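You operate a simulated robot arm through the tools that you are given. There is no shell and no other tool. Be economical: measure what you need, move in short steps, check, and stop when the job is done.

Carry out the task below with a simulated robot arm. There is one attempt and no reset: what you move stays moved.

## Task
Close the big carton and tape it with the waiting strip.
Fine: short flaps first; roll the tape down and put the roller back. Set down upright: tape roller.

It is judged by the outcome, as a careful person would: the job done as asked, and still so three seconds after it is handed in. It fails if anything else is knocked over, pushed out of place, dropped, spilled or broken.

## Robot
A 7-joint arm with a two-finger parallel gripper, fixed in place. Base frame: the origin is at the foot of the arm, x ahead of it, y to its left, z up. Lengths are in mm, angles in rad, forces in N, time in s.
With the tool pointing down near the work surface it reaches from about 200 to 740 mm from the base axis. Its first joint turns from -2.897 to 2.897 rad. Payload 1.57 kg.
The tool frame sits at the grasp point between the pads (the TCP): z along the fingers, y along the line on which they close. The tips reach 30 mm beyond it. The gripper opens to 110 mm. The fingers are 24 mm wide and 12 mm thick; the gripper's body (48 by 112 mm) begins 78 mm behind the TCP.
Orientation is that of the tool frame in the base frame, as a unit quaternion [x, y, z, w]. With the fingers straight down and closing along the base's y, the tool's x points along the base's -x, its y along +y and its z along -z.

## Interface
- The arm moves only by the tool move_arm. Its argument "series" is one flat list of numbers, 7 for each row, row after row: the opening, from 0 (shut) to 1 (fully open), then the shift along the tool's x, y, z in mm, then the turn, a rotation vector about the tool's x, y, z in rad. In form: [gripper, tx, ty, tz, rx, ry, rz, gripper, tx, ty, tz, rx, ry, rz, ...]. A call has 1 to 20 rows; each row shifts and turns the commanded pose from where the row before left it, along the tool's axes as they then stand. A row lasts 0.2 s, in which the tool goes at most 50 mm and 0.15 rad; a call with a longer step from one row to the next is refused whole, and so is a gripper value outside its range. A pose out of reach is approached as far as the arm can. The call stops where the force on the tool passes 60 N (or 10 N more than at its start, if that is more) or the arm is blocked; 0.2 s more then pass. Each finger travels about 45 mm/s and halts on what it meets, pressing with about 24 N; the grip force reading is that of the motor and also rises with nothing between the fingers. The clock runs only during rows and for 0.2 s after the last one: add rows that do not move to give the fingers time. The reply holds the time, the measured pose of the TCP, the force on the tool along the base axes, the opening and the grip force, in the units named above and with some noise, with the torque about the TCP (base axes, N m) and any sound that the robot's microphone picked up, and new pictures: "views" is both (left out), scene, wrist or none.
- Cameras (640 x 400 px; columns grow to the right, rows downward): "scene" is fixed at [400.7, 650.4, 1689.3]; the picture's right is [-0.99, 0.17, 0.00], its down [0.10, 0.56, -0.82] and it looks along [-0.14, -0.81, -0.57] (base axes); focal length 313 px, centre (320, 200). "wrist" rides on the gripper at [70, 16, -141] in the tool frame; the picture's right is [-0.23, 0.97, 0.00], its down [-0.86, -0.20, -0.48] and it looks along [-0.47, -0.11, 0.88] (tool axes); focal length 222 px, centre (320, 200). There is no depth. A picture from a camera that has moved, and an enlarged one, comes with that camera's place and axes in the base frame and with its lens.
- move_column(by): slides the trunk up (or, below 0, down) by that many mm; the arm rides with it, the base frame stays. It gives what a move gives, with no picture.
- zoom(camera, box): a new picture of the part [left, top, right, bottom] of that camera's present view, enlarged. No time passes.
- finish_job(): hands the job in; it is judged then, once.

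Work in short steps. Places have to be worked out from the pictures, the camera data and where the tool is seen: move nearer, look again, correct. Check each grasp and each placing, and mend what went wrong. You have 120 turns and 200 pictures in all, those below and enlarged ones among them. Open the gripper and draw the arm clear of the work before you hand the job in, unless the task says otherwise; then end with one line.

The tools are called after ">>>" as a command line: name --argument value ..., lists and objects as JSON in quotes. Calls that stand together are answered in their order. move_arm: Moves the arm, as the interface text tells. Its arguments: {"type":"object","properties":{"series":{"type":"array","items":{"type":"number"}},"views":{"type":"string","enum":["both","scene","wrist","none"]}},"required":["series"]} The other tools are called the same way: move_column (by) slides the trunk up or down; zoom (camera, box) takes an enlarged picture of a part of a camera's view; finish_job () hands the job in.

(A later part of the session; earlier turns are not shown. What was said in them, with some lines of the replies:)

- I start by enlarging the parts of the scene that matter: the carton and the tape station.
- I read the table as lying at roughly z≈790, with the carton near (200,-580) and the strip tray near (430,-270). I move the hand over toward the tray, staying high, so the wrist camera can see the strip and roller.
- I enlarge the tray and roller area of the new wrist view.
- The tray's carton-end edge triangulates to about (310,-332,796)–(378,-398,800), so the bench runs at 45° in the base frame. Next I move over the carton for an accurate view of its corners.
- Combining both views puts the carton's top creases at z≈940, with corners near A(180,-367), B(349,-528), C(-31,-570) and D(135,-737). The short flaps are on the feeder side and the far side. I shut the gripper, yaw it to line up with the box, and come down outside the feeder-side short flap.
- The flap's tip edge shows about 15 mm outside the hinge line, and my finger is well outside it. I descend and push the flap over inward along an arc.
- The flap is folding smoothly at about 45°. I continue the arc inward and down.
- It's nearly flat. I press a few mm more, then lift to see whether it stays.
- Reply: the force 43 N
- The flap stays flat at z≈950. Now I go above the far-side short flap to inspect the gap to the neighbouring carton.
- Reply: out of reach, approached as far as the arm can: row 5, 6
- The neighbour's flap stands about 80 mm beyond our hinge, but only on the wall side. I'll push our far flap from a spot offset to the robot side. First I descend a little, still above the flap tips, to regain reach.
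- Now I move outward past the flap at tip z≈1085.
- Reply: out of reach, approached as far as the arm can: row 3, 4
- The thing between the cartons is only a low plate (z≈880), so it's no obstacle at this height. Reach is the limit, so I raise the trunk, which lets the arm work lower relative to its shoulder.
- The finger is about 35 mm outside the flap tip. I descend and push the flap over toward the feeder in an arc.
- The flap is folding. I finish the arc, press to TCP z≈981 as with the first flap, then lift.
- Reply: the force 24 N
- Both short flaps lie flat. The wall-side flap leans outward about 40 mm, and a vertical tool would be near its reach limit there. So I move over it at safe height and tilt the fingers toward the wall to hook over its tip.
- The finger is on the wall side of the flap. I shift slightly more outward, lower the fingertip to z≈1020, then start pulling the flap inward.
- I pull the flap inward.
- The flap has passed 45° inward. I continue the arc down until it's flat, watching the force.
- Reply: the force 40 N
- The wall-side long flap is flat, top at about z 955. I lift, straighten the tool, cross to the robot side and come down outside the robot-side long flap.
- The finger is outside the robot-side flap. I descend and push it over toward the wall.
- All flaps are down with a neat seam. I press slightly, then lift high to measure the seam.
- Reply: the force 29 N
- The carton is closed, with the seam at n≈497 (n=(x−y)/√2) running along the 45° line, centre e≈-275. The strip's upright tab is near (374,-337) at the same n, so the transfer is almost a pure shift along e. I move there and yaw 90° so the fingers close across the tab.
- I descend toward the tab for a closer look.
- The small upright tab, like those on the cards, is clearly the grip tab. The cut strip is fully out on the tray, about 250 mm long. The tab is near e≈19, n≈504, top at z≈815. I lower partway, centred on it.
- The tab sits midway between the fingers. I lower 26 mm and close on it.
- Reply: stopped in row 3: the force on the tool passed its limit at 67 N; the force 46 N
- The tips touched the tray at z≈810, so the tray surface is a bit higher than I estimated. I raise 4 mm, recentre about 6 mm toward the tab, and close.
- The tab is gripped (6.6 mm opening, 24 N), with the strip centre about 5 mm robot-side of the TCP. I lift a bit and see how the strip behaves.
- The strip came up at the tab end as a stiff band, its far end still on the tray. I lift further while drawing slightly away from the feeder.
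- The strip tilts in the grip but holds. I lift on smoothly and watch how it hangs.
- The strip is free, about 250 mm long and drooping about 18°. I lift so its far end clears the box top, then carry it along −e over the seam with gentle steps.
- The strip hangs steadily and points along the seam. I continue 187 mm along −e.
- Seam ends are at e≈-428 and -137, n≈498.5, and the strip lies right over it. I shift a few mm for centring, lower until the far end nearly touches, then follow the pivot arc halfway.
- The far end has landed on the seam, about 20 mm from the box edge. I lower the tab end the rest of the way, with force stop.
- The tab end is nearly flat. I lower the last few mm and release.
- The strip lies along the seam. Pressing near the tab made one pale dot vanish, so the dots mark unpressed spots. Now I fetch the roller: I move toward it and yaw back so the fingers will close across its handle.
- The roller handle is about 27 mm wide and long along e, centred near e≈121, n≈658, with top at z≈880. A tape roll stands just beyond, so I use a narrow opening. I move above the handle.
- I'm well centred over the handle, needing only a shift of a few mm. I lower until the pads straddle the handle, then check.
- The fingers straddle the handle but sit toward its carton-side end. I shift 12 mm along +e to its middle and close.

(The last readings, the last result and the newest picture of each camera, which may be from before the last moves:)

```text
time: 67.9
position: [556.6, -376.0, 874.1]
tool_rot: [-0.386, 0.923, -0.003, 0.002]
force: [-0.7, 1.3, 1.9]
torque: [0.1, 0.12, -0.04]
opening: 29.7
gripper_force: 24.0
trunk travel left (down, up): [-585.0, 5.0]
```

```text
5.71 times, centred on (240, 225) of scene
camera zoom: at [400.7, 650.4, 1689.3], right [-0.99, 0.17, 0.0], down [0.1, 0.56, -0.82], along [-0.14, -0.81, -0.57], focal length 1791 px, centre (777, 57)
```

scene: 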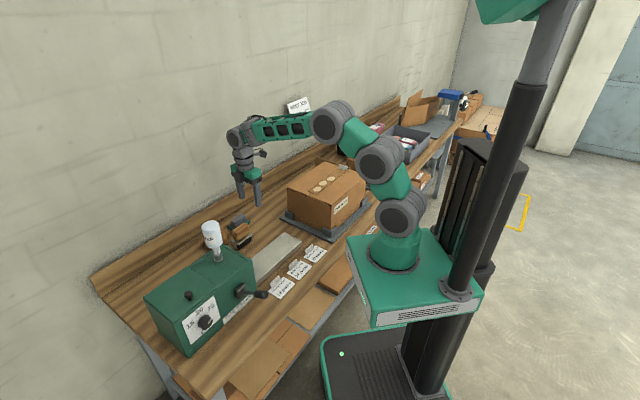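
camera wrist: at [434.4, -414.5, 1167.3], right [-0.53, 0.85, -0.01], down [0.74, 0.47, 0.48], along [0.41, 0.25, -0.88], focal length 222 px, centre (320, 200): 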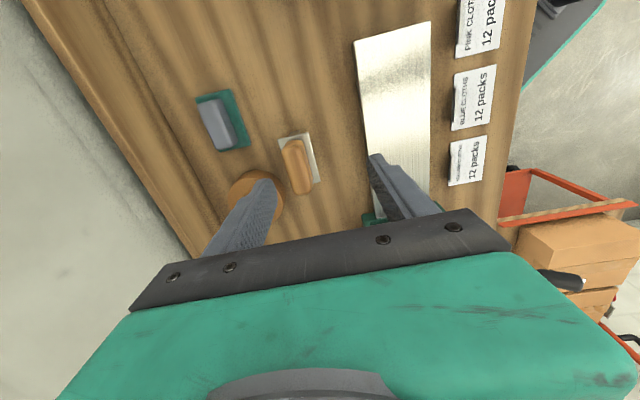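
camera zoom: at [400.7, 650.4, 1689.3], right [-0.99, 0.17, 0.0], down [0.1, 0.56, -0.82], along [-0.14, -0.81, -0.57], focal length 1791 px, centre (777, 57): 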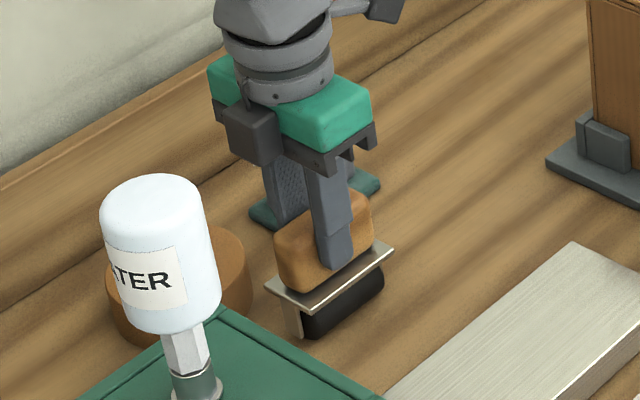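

The roller is gripped firmly at mid-handle (29.7 mm). Its home pose is TCP (556.6,-376.0,874.1). I lift, move inward away from the feeder, and yaw 90° so the roller axis lies across the seam.

>>> move_arm --series '[0, 0, 0, -20, 0, 0, 0, 0, 0, 0, -40, 0, 0, 0, 0, 15, 25, -30, 0, 0, 0, 0, 15, 25, -30, 0, 0, 0, 0, 15, 25, -30, 0, 0, 0, 0, 15, 25, -30, 0, 0, 0, 0, 15, 25, -30, 0, 0, 0, 0, 15, 25, -30, 0, 0, 0, 0, 0, 0, 0, 0, 0, 0]' --views "both"

>>> move_arm --series '[0, 0, 0, 0, 0, 0, 0.1405, 0, 0, 0, 0, 0, 0, 0.1405, 0, 0, 0, 0, 0, 0, 0.1405, 0, 0, 0, 0, 0, 0, 0.1405, 0, 0, 0, 0, 0, 0, 0.1405, 0, 0, 0, 0, 0, 0, 0.1405, 0, 0, 0, 0, 0, 0, 0.1405, 0, 0, 0, 0, 0, 0, 0.1405, 0, 0, 0, 0, 0, 0, 0.1405, 0, 0, 0, 0, 0, 0, 0.1405, 0, 0, 0, 0, 0, 0, 0.1405, 0, 0, 0, 0, 0, 0, 0.0305, 0, 0, 0, 0, 0, 0, 0]' --views "both"

```text
time: 69.9
position: [385.5, -334.9, 1112.3]
tool_rot: [-0.386, 0.923, -0.004, 0.002]
force: [0.3, -0.6, -1.6]
torque: [0.0, -0.02, 0.0]
opening: 29.5
gripper_force: 23.9
trunk travel left (down, up): [-585.0, 5.0]
camera wrist: at [325.6, -372.1, 1254.0], right [-0.53, 0.85, -0.01], down [0.74, 0.47, 0.48], along [0.41, 0.25, -0.88], focal length 222 px, centre (320, 200)
```

scene: 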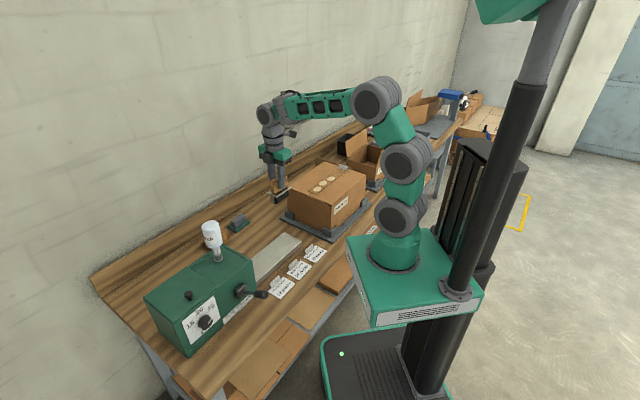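
wrist: 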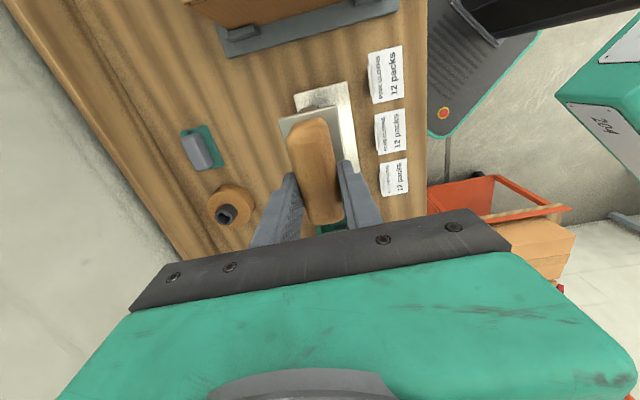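

```text
time: 72.7
position: [386.1, -333.8, 1112.7]
tool_rot: [0.384, 0.923, 0.0, 0.005]
force: [-0.7, 1.0, -3.6]
torque: [0.02, 0.03, -0.03]
opening: 29.5
gripper_force: 23.9
trunk travel left (down, up): [-585.0, 5.0]
camera wrist: at [348.1, -272.3, 1253.7], right [0.85, 0.53, 0.0], down [0.46, -0.74, 0.49], along [0.26, -0.41, -0.87], focal length 222 px, centre (320, 200)
```

scene: 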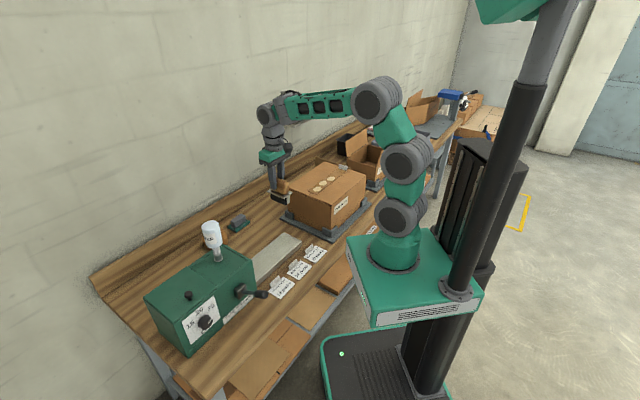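
wrist: 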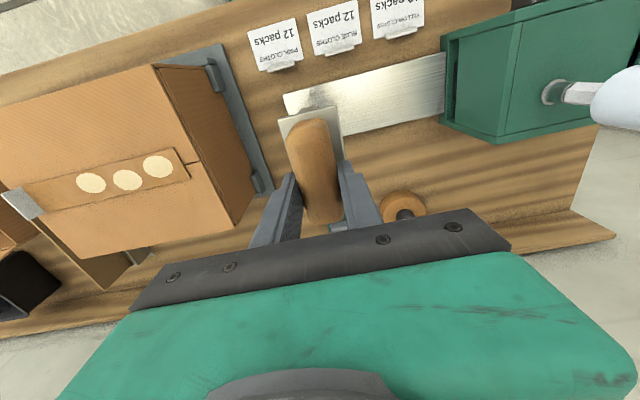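

I move over the strip's feeder-side end (e≈-160) and lower to just above contact.

>>> move_arm --series '[0, 1.8, -39.4, 0, 0, 0, 0, 0, 1.8, -39.4, 0, 0, 0, 0, 0, 1.8, -39.4, 0, 0, 0, 0, 0, 1.8, -39.4, 0, 0, 0, 0, 0, 1.8, -39.4, 0, 0, 0, 0, 0, 0, 0, 20, 0, 0, 0, 0, 0, 0, 20, 0, 0, 0, 0, 0, 0, 10, 0, 0, 0, 0, 0, 0, 0, 0, 0, 0]' --views "wrist"

>>> zoom --camera "scene" --box '[250, 120, 380, 220]'

```text
time: 74.7
position: [239.9, -468.0, 1061.1]
tool_rot: [0.382, 0.924, -0.001, 0.004]
force: [0.1, -0.1, -2.6]
torque: [0.01, -0.04, -0.01]
opening: 29.4
gripper_force: 24.0
trunk travel left (down, up): [-585.0, 5.0]
camera wrist: at [202.6, -405.2, 1203.0], right [0.85, 0.53, 0.0], down [0.46, -0.74, 0.49], along [0.26, -0.41, -0.87], focal length 222 px, centre (320, 200)
```

wrist: 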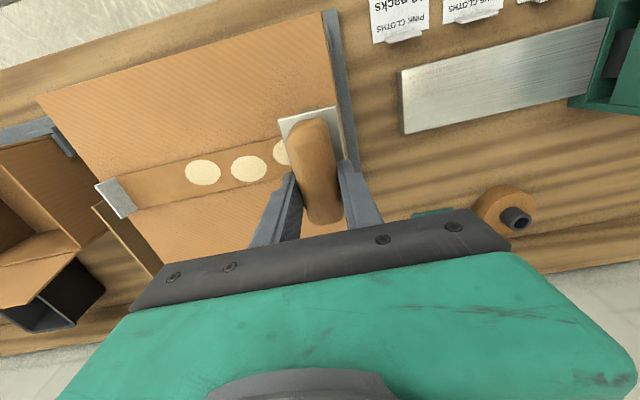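

```text
4.00 times, centred on (315, 170) of scene
camera zoom: at [400.7, 650.4, 1689.3], right [-0.99, 0.17, 0.0], down [0.1, 0.56, -0.82], along [-0.14, -0.81, -0.57], focal length 1254 px, centre (340, 320)
```

zoom: 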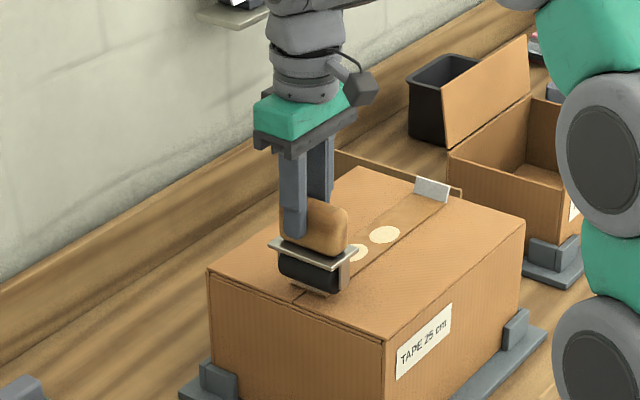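

The roller hangs right over the strip's end. I lower in small steps until the force rises.

>>> move_arm --series '[0, 0, 0, 6, 0, 0, 0, 0, 0, 0, 4, 0, 0, 0, 0, 0, 0, 0, 0, 0, 0]' --views "none"

>>> move_arm --series '[0, 0, 0, 4, 0, 0, 0, 0, 0, 0, 0, 0, 0, 0]' --views "none"

```text
time: 75.5
position: [240.9, -467.8, 1054.4]
tool_rot: [0.383, 0.924, -0.002, 0.005]
force: [0.8, 1.5, 9.0]
torque: [0.24, 0.19, -0.01]
opening: 29.9
gripper_force: 24.3
trunk travel left (down, up): [-585.0, 5.0]
```

```text
time: 76.1
position: [239.7, -467.0, 1049.8]
tool_rot: [0.383, 0.924, -0.003, 0.006]
force: [9.0, 0.8, 12.1]
torque: [1.58, -1.2, -0.16]
opening: 29.6
gripper_force: 22.8
trunk travel left (down, up): [-585.0, 5.0]
```

Contact came at TCP z≈1054, and a torque appears. I check how the roller sits before rolling.

>>> zoom --camera "scene" --box '[280, 150, 360, 205]'

>>> zoom --camera "wrist" --box '[200, 60, 440, 220]'

```text
7.27 times, centred on (320, 178) of scene
camera zoom: at [400.7, 650.4, 1689.3], right [-0.99, 0.17, 0.0], down [0.1, 0.56, -0.82], along [-0.14, -0.81, -0.57], focal length 2279 px, centre (320, 364)
```

zoom: 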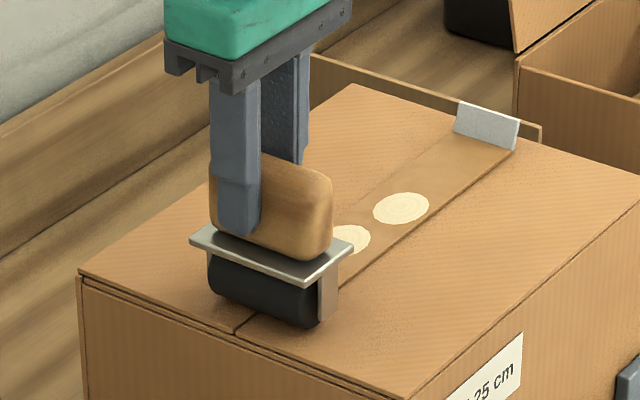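

```text
2.50 times, centred on (320, 140) of wrist
camera zoom: at [202.2, -404.2, 1190.6], right [0.85, 0.53, 0.0], down [0.46, -0.74, 0.49], along [0.26, -0.42, -0.87], focal length 555 px, centre (320, 350)
```

zoom: 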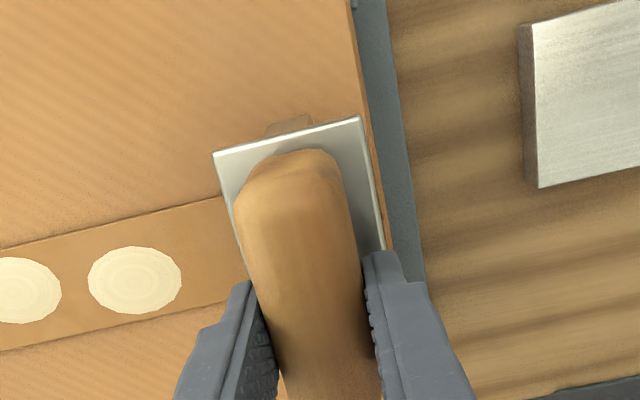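

The roller sits squarely on the strip's end. I start rolling toward the tab with slow steps.

>>> move_arm --series '[0, 0, -10, 0, 0, 0, 0, 0, 0, -12, 0, 0, 0, 0, 0, 0, -12, 0, 0, 0, 0, 0, 0, -12, 0, 0, 0, 0, 0, 0, -12, 0, 0, 0, 0]' --views "none"

>>> zoom --camera "scene" --box '[280, 150, 360, 205]'

```text
time: 77.3
position: [198.3, -507.3, 1048.2]
tool_rot: [0.383, 0.924, 0.0, 0.004]
force: [1.3, 1.2, 6.7]
torque: [0.1, -0.07, 0.01]
opening: 29.8
gripper_force: 24.4
trunk travel left (down, up): [-585.0, 5.0]
```

```text
7.27 times, centred on (320, 178) of scene
camera zoom: at [400.7, 650.4, 1689.3], right [-0.99, 0.17, 0.0], down [0.1, 0.56, -0.82], along [-0.14, -0.81, -0.57], focal length 2279 px, centre (320, 364)
```

zoom: 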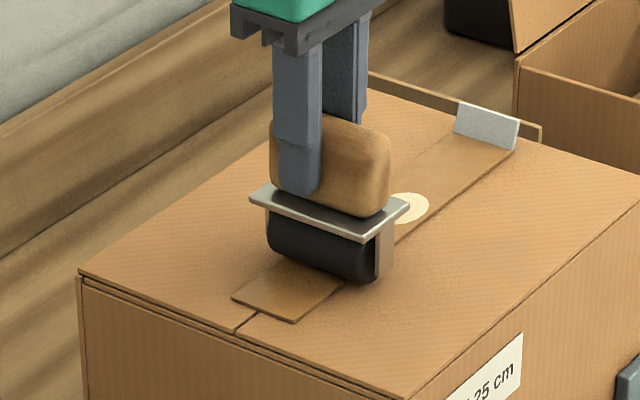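

The dots vanish under the roller. I add a touch of pressure and keep rolling to just before the tab.

>>> move_arm --series '[0, 0, 0, 2, 0, 0, 0, 0, 0, -13, 0, 0, 0, 0, 0, 0, -13, 0, 0, 0, 0, 0, 0, -13, 0, 0, 0, 0, 0, 0, -13, 0, 0, 0, 0, 0, 0, -13, 0, 0, 0, 0, 0, 0, -13, 0, 0, 0, 0]' --views "none"

>>> zoom --camera "scene" --box '[280, 140, 370, 205]'

```text
time: 78.9
position: [144.9, -561.7, 1048.5]
tool_rot: [0.384, 0.923, -0.002, 0.005]
force: [4.7, 5.0, 19.9]
torque: [0.46, -0.25, -0.01]
opening: 29.8
gripper_force: 24.0
trunk travel left (down, up): [-585.0, 5.0]
```

```text
6.15 times, centred on (325, 172) of scene
camera zoom: at [400.7, 650.4, 1689.3], right [-0.99, 0.17, 0.0], down [0.1, 0.56, -0.82], along [-0.14, -0.81, -0.57], focal length 1928 px, centre (289, 369)
```

zoom: 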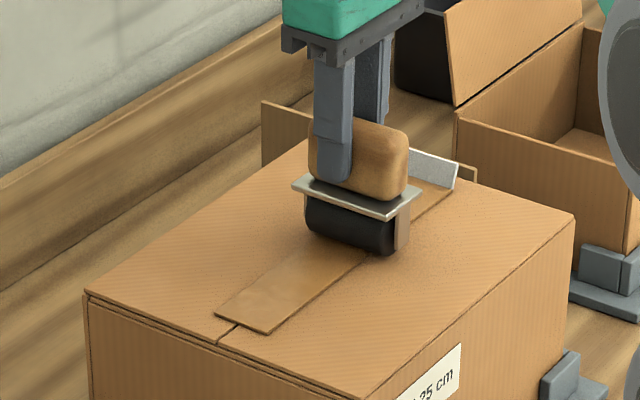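

It's rolling well at 20 N. I continue to e≈-378, just before the tab, then roll back over it once.

>>> move_arm --series '[0, 0, -14, 0, 0, 0, 0, 0, 0, -14, 0, 0, 0, 0, 0, 0, -14, 0, 0, 0, 0, 0, 0, -14, 0, 0, 0, 0, 0, 0, -14, 0, 0, 0, 0, 0, 0, -12, 0, 0, 0, 0, 0, 0, 0, 0, 0, 0, 0]' --views "none"

>>> zoom --camera "scene" --box '[280, 130, 380, 205]'

>>> zoom --camera "wrist" --box '[200, 60, 440, 220]'

```text
time: 80.5
position: [85.7, -621.1, 1047.4]
tool_rot: [0.383, 0.924, -0.002, 0.006]
force: [3.2, 3.1, 16.9]
torque: [0.36, -0.29, 0.0]
opening: 29.8
gripper_force: 24.0
trunk travel left (down, up): [-585.0, 5.0]
```

```text
5.33 times, centred on (330, 168) of scene
camera zoom: at [400.7, 650.4, 1689.3], right [-0.99, 0.17, 0.0], down [0.1, 0.56, -0.82], along [-0.14, -0.81, -0.57], focal length 1671 px, centre (267, 373)
```

zoom: 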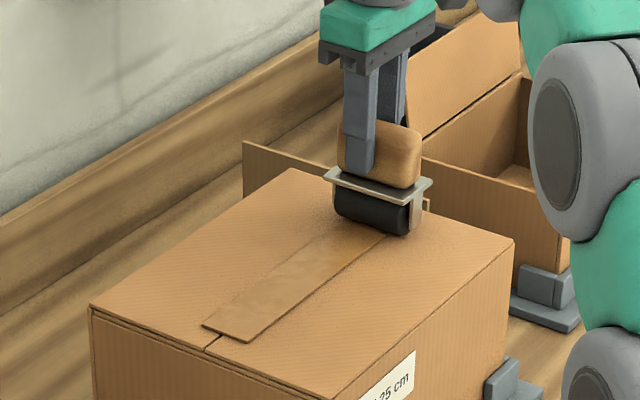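

```text
2.50 times, centred on (320, 140) of wrist
camera zoom: at [48.4, -558.1, 1188.5], right [0.85, 0.53, 0.0], down [0.46, -0.74, 0.49], along [0.26, -0.41, -0.87], focal length 555 px, centre (320, 350)
```

zoom: 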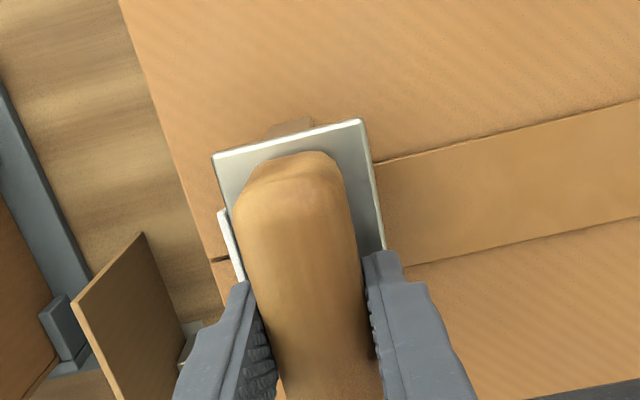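

All dots are gone and the tape lies flat. I roll back once to the feeder end for full adhesion, then lift.

>>> move_arm --series '[0, 0, 10, 0, 0, 0, 0, 0, 0, 18, 0, 0, 0, 0, 0, 0, 18, 0, 0, 0, 0, 0, 0, 18, 0, 0, 0, 0, 0, 0, 18, 0, 0, 0, 0, 0, 0, 18, 0, 0, 0, 0, 0, 0, 18, 0, 0, 0, 0, 0, 0, 18, 0, 0, 0, 0, 0, 0, 18, 0, 0, 0, 0, 0, 0, 18, 0, 0, 0, 0, 0, 0, 18, 0, 0, 0, 0, 0, 0, 18, 0, 0, 0, 0, 0, 0, 12, 0, 0, 0, 0]' --views "none"

>>> move_arm --series '[0, 0, 0, -10, 0, 0, 0, 0, 0, 0, -25, 0, 0, 0, 0, 0, 0, -30, 0, 0, 0, 0, 0, 0, 0, 0, 0, 0]' --views "wrist"

>>> zoom --camera "scene" --box '[260, 120, 390, 215]'

```text
time: 83.3
position: [240.7, -466.2, 1046.6]
tool_rot: [0.383, 0.924, -0.002, 0.005]
force: [-3.9, -3.8, 18.2]
torque: [-0.34, 0.38, 0.0]
opening: 29.8
gripper_force: 23.8
trunk travel left (down, up): [-585.0, 5.0]
```

```text
time: 84.3
position: [240.1, -465.6, 1110.6]
tool_rot: [0.382, 0.924, -0.001, 0.004]
force: [-0.9, 0.1, -2.9]
torque: [0.02, -0.03, 0.0]
opening: 29.8
gripper_force: 23.6
trunk travel left (down, up): [-585.0, 5.0]
camera wrist: at [203.6, -403.7, 1252.0], right [0.85, 0.53, 0.0], down [0.46, -0.74, 0.48], along [0.26, -0.41, -0.87], focal length 222 px, centre (320, 200)
```

wrist: 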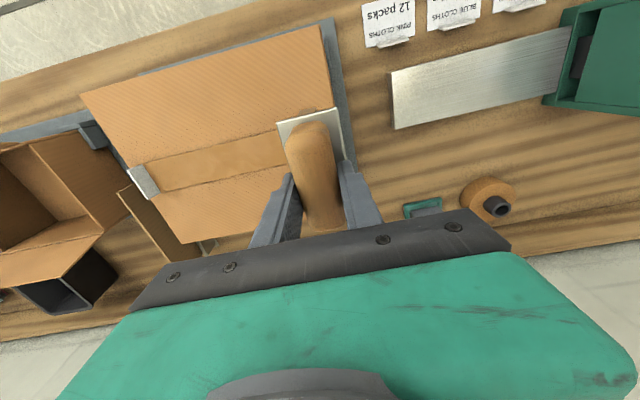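

```text
4.21 times, centred on (325, 168) of scene
camera zoom: at [400.7, 650.4, 1689.3], right [-0.99, 0.17, 0.0], down [0.1, 0.56, -0.82], along [-0.14, -0.81, -0.57], focal length 1320 px, centre (299, 337)
```

zoom: 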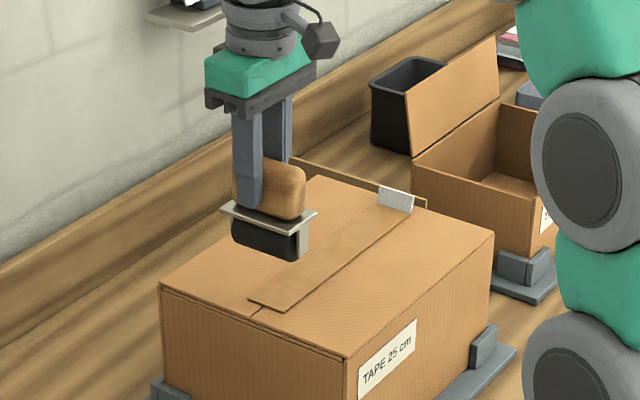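

The tape is fully stuck with no dots left. I return the roller, reversing the path: back to the turning point, then yaw back 90°.

>>> move_arm --series '[0, -2, 39.4, 0, 0, 0, 0, 0, -2, 39.4, 0, 0, 0, 0, 0, -2, 39.4, 0, 0, 0, 0, 0, -2, 39.4, 0, 0, 0, 0, 0, -2, 39.4, 0, 0, 0, 0, 0, 0, 0, 0, 0, 0, 0, 0, 0, 0, 0, 0, 0, -0.1405, 0, 0, 0, 0, 0, 0, -0.1405, 0, 0, 0, 0, 0, 0, -0.1405, 0, 0, 0, 0, 0, 0, -0.1405, 0, 0, 0, 0, 0, 0, -0.1405, 0, 0, 0, 0, 0, 0, -0.1405, 0, 0, 0, 0, 0, 0, -0.1405, 0, 0, 0, 0, 0, 0, -0.1405, 0, 0, 0, 0, 0, 0, -0.1405, 0, 0, 0, 0, 0, 0, -0.1405, 0, 0, 0, 0, 0, 0, -0.1405, 0, 0, 0, 0, 0, 0, -0.0305, 0, 0, 0, 0, 0, 0, 0]' --views "wrist"

```text
time: 88.3
position: [386.6, -333.7, 1111.4]
tool_rot: [-0.386, 0.923, -0.004, 0.002]
force: [0.4, 0.6, -1.7]
torque: [0.0, 0.01, 0.0]
opening: 29.7
gripper_force: 24.1
trunk travel left (down, up): [-585.0, 5.0]
camera wrist: at [327.3, -370.4, 1253.1], right [-0.53, 0.85, -0.01], down [0.74, 0.47, 0.48], along [0.41, 0.25, -0.88], focal length 222 px, centre (320, 200)
```

wrist: 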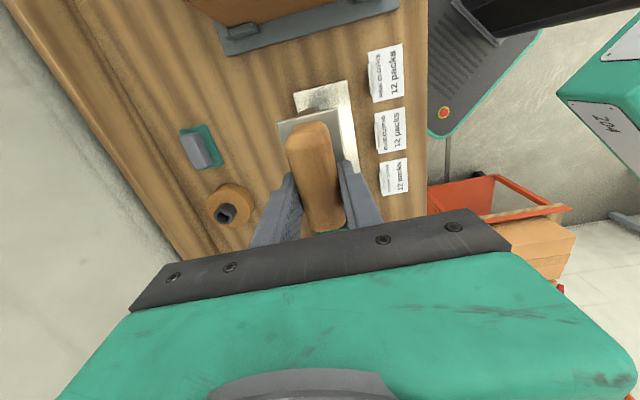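

I reverse the lift path down to about 8 mm above the home height.

>>> move_arm --series '[0, -15, -25, 30, 0, 0, 0, 0, -15, -25, 30, 0, 0, 0, 0, -15, -25, 30, 0, 0, 0, 0, -15, -25, 30, 0, 0, 0, 0, -15, -25, 30, 0, 0, 0, 0, -15, -25, 30, 0, 0, 0, 0, 0, 0, 25, 0, 0, 0, 0, 0, 0, 20, 0, 0, 0, 0, 0, 0, 4, 0, 0, 0, 0, 0, 0, 0, 0, 0, 0]' --views "wrist"

>>> zoom --camera "scene" --box '[190, 190, 290, 260]'

```text
time: 90.5
position: [560.9, -374.9, 883.4]
tool_rot: [-0.385, 0.923, -0.004, 0.002]
force: [0.2, 0.4, -1.9]
torque: [0.02, 0.0, 0.01]
opening: 29.9
gripper_force: 24.0
trunk travel left (down, up): [-585.0, 5.0]
camera wrist: at [498.8, -412.4, 1025.5], right [-0.53, 0.85, -0.01], down [0.74, 0.47, 0.48], along [0.41, 0.25, -0.88], focal length 222 px, centre (320, 200)
```

wrist: 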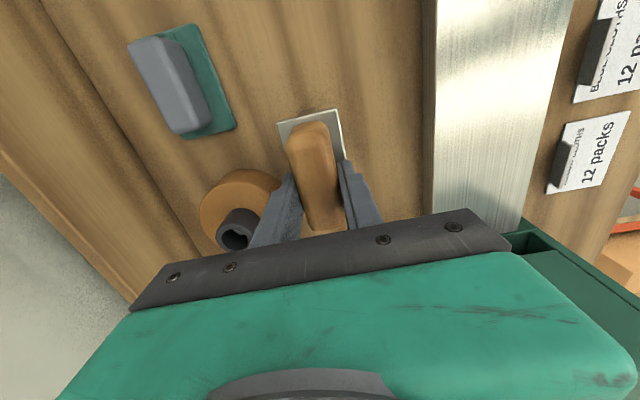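

```text
5.71 times, centred on (240, 225) of scene
camera zoom: at [400.7, 650.4, 1689.3], right [-0.99, 0.17, 0.0], down [0.1, 0.56, -0.82], along [-0.14, -0.81, -0.57], focal length 1791 px, centre (777, 57)
```

zoom: 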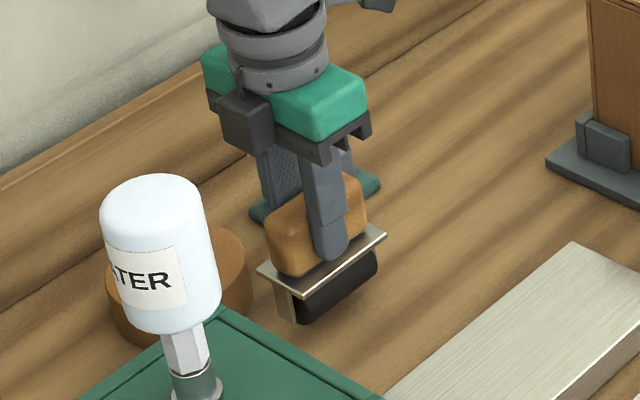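

I'm 4 mm off in the plane, so I correct that and lower gently to contact.

>>> move_arm --series '[0, 3.8, 2.3, 3, 0, 0, 0, 0, 0, 0, 3, 0, 0, 0, 0, 0, 0, 2, 0, 0, 0, 0, 0, 0, 0, 0, 0, 0]' --views "none"

```text
time: 91.5
position: [555.1, -377.0, 874.5]
tool_rot: [-0.385, 0.923, -0.003, 0.003]
force: [0.4, -0.5, -1.5]
torque: [-0.01, 0.0, -0.03]
opening: 29.9
gripper_force: 23.8
trunk travel left (down, up): [-585.0, 5.0]
```

It isn't touching yet, so I lower in 1.5 mm steps.

>>> move_arm --series '[0, 0, 0, 1.5, 0, 0, 0, 0, 0, 0, 1.5, 0, 0, 0, 0, 0, 0, 0, 0, 0, 0]' --views "none"

>>> move_arm --series '[0, 0, 0, 1.5, 0, 0, 0, 0, 0, 0, 1.5, 0, 0, 0, 0, 0, 0, 0, 0, 0, 0]' --views "none"

>>> zoom --camera "scene" --box '[190, 190, 290, 260]'

```text
time: 92.3
position: [554.9, -376.9, 873.4]
tool_rot: [-0.385, 0.923, -0.004, 0.003]
force: [0.8, -0.9, -2.0]
torque: [0.01, -0.04, -0.01]
opening: 29.5
gripper_force: 24.0
trunk travel left (down, up): [-585.0, 5.0]
```

```text
time: 93.1
position: [554.6, -376.8, 870.3]
tool_rot: [-0.385, 0.923, -0.003, 0.002]
force: [-0.6, -0.9, -2.3]
torque: [0.03, 0.01, 0.03]
opening: 29.7
gripper_force: 24.5
trunk travel left (down, up): [-585.0, 5.0]
```

```text
5.71 times, centred on (240, 225) of scene
camera zoom: at [400.7, 650.4, 1689.3], right [-0.99, 0.17, 0.0], down [0.1, 0.56, -0.82], along [-0.14, -0.81, -0.57], focal length 1791 px, centre (777, 57)
```

zoom: 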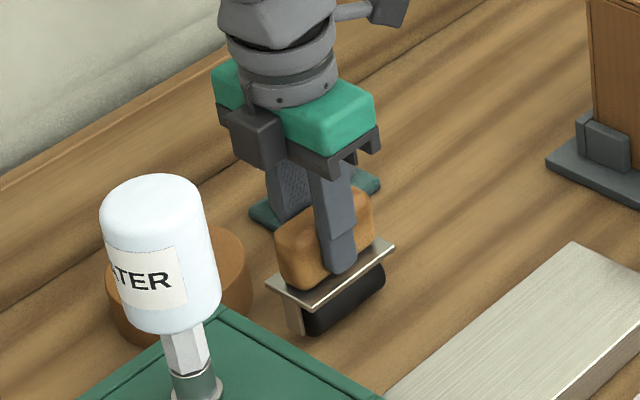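

Slightly more to go. The handle slid up a few mm in the grip during rolling.

>>> move_arm --series '[0, 0, 0, 1.5, 0, 0, 0, 0, 0, 0, 1, 0, 0, 0, 0, 0, 0, 0, 0, 0, 0]' --views "none"

>>> move_arm --series '[0, 0, 0, 1.5, 0, 0, 0, 0, 0, 0, 0, 0, 0, 0]' --views "none"

```text
time: 93.9
position: [554.8, -377.8, 867.9]
tool_rot: [-0.385, 0.923, -0.003, 0.003]
force: [-1.2, -0.2, -2.8]
torque: [-0.01, -0.02, -0.02]
opening: 29.8
gripper_force: 24.2
trunk travel left (down, up): [-585.0, 5.0]
```

```text
time: 94.5
position: [554.9, -376.9, 866.4]
tool_rot: [-0.385, 0.923, -0.004, 0.002]
force: [-1.6, 0.8, 6.4]
torque: [0.24, 0.06, -0.01]
opening: 29.5
gripper_force: 23.9
trunk travel left (down, up): [-585.0, 5.0]
```

It has touched down. I open to the same narrow width as before and lift straight out.

>>> move_arm --series '[0.3, 0, 0, 0, 0, 0, 0, 0.4, 0, 0, 0, 0, 0, 0, 0.47, 0, 0, 0, 0, 0, 0, 0.47, 0, 0, 0, 0, 0, 0, 0.47, 0, 0, -15, 0, 0, 0, 0.47, 0, 0, -30, 0, 0, 0, 0.47, 0, 0, -40, 0, 0, 0, 0.47, 10, 15, -40, 0, 0, 0, 0.47, 20, 20, -30, 0, 0, 0, 0.47, 20, 25, -20, 0, 0, 0, 0.47, 20, 25, -20, 0, 0, 0]' --views "both"

>>> zoom --camera "scene" --box '[190, 190, 290, 260]'

>>> zoom --camera "scene" --box '[260, 120, 390, 215]'

```text
time: 96.9
position: [441.6, -366.7, 1060.1]
tool_rot: [-0.385, 0.923, -0.004, 0.002]
force: [-0.2, 0.3, 0.8]
torque: [-0.01, 0.0, 0.01]
opening: 51.5
gripper_force: 0.1
trunk travel left (down, up): [-585.0, 5.0]
camera wrist: at [382.3, -403.6, 1201.2], right [-0.53, 0.85, -0.01], down [0.74, 0.47, 0.48], along [0.41, 0.25, -0.88], focal length 222 px, centre (320, 200)
```

scene: 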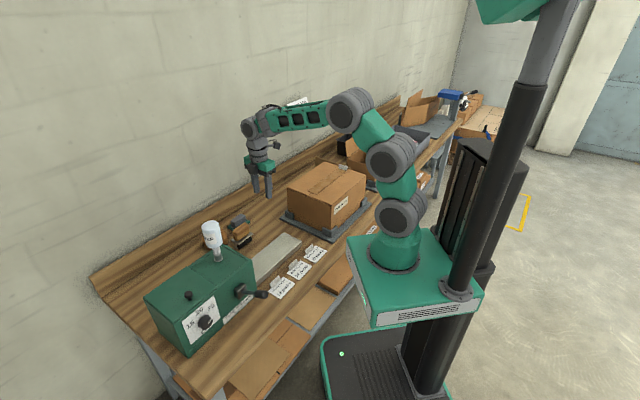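
wrist: 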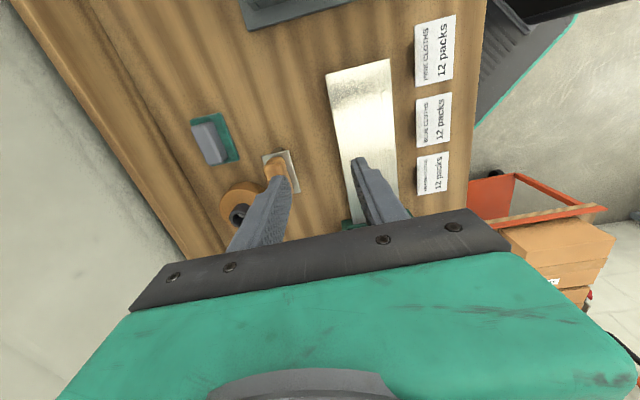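

```text
5.71 times, centred on (240, 225) of scene
camera zoom: at [400.7, 650.4, 1689.3], right [-0.99, 0.17, 0.0], down [0.1, 0.56, -0.82], along [-0.14, -0.81, -0.57], focal length 1791 px, centre (777, 57)
```

zoom: 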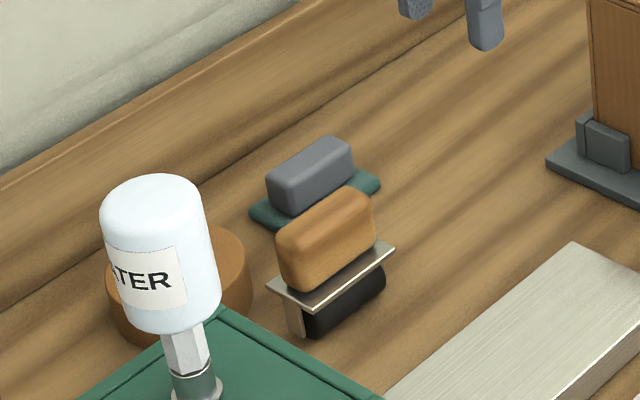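

```text
4.21 times, centred on (325, 168) of scene
camera zoom: at [400.7, 650.4, 1689.3], right [-0.99, 0.17, 0.0], down [0.1, 0.56, -0.82], along [-0.14, -0.81, -0.57], focal length 1320 px, centre (299, 337)
```

zoom: 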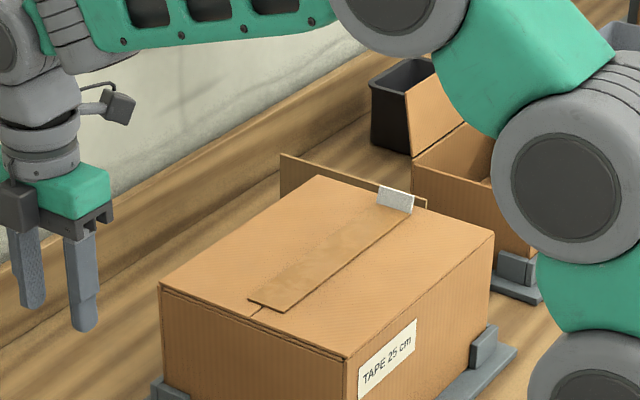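

The roller stands upright in its original place, the carton is closed and the tape lies flat along the seam. The gripper is open and clear, so I raise it a bit more and hand in.

>>> move_arm --series '[1, 0, 0, -30, 0, 0, 0, 1, 0, 10, -30, 0, 0, 0, 1, 0, 0, 0, 0, 0, 0, 1, 0, 0, 0, 0, 0, 0]' --views "scene"

>>> finish_job

```text
time: 97.9
position: [435.0, -359.2, 1119.5]
tool_rot: [-0.385, 0.923, -0.003, 0.003]
force: [-0.6, 0.5, 0.8]
torque: [-0.04, 0.04, 0.02]
opening: 109.7
gripper_force: 0.0
trunk travel left (down, up): [-585.0, 5.0]
```

scene: 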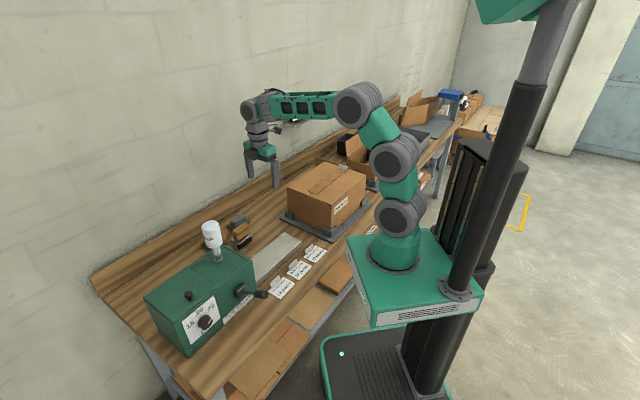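

```text
The job is handed in.
```

The carton is closed with the short flaps folded first, the waiting strip is laid along the seam and rolled down flat, and the roller is back upright in its place.
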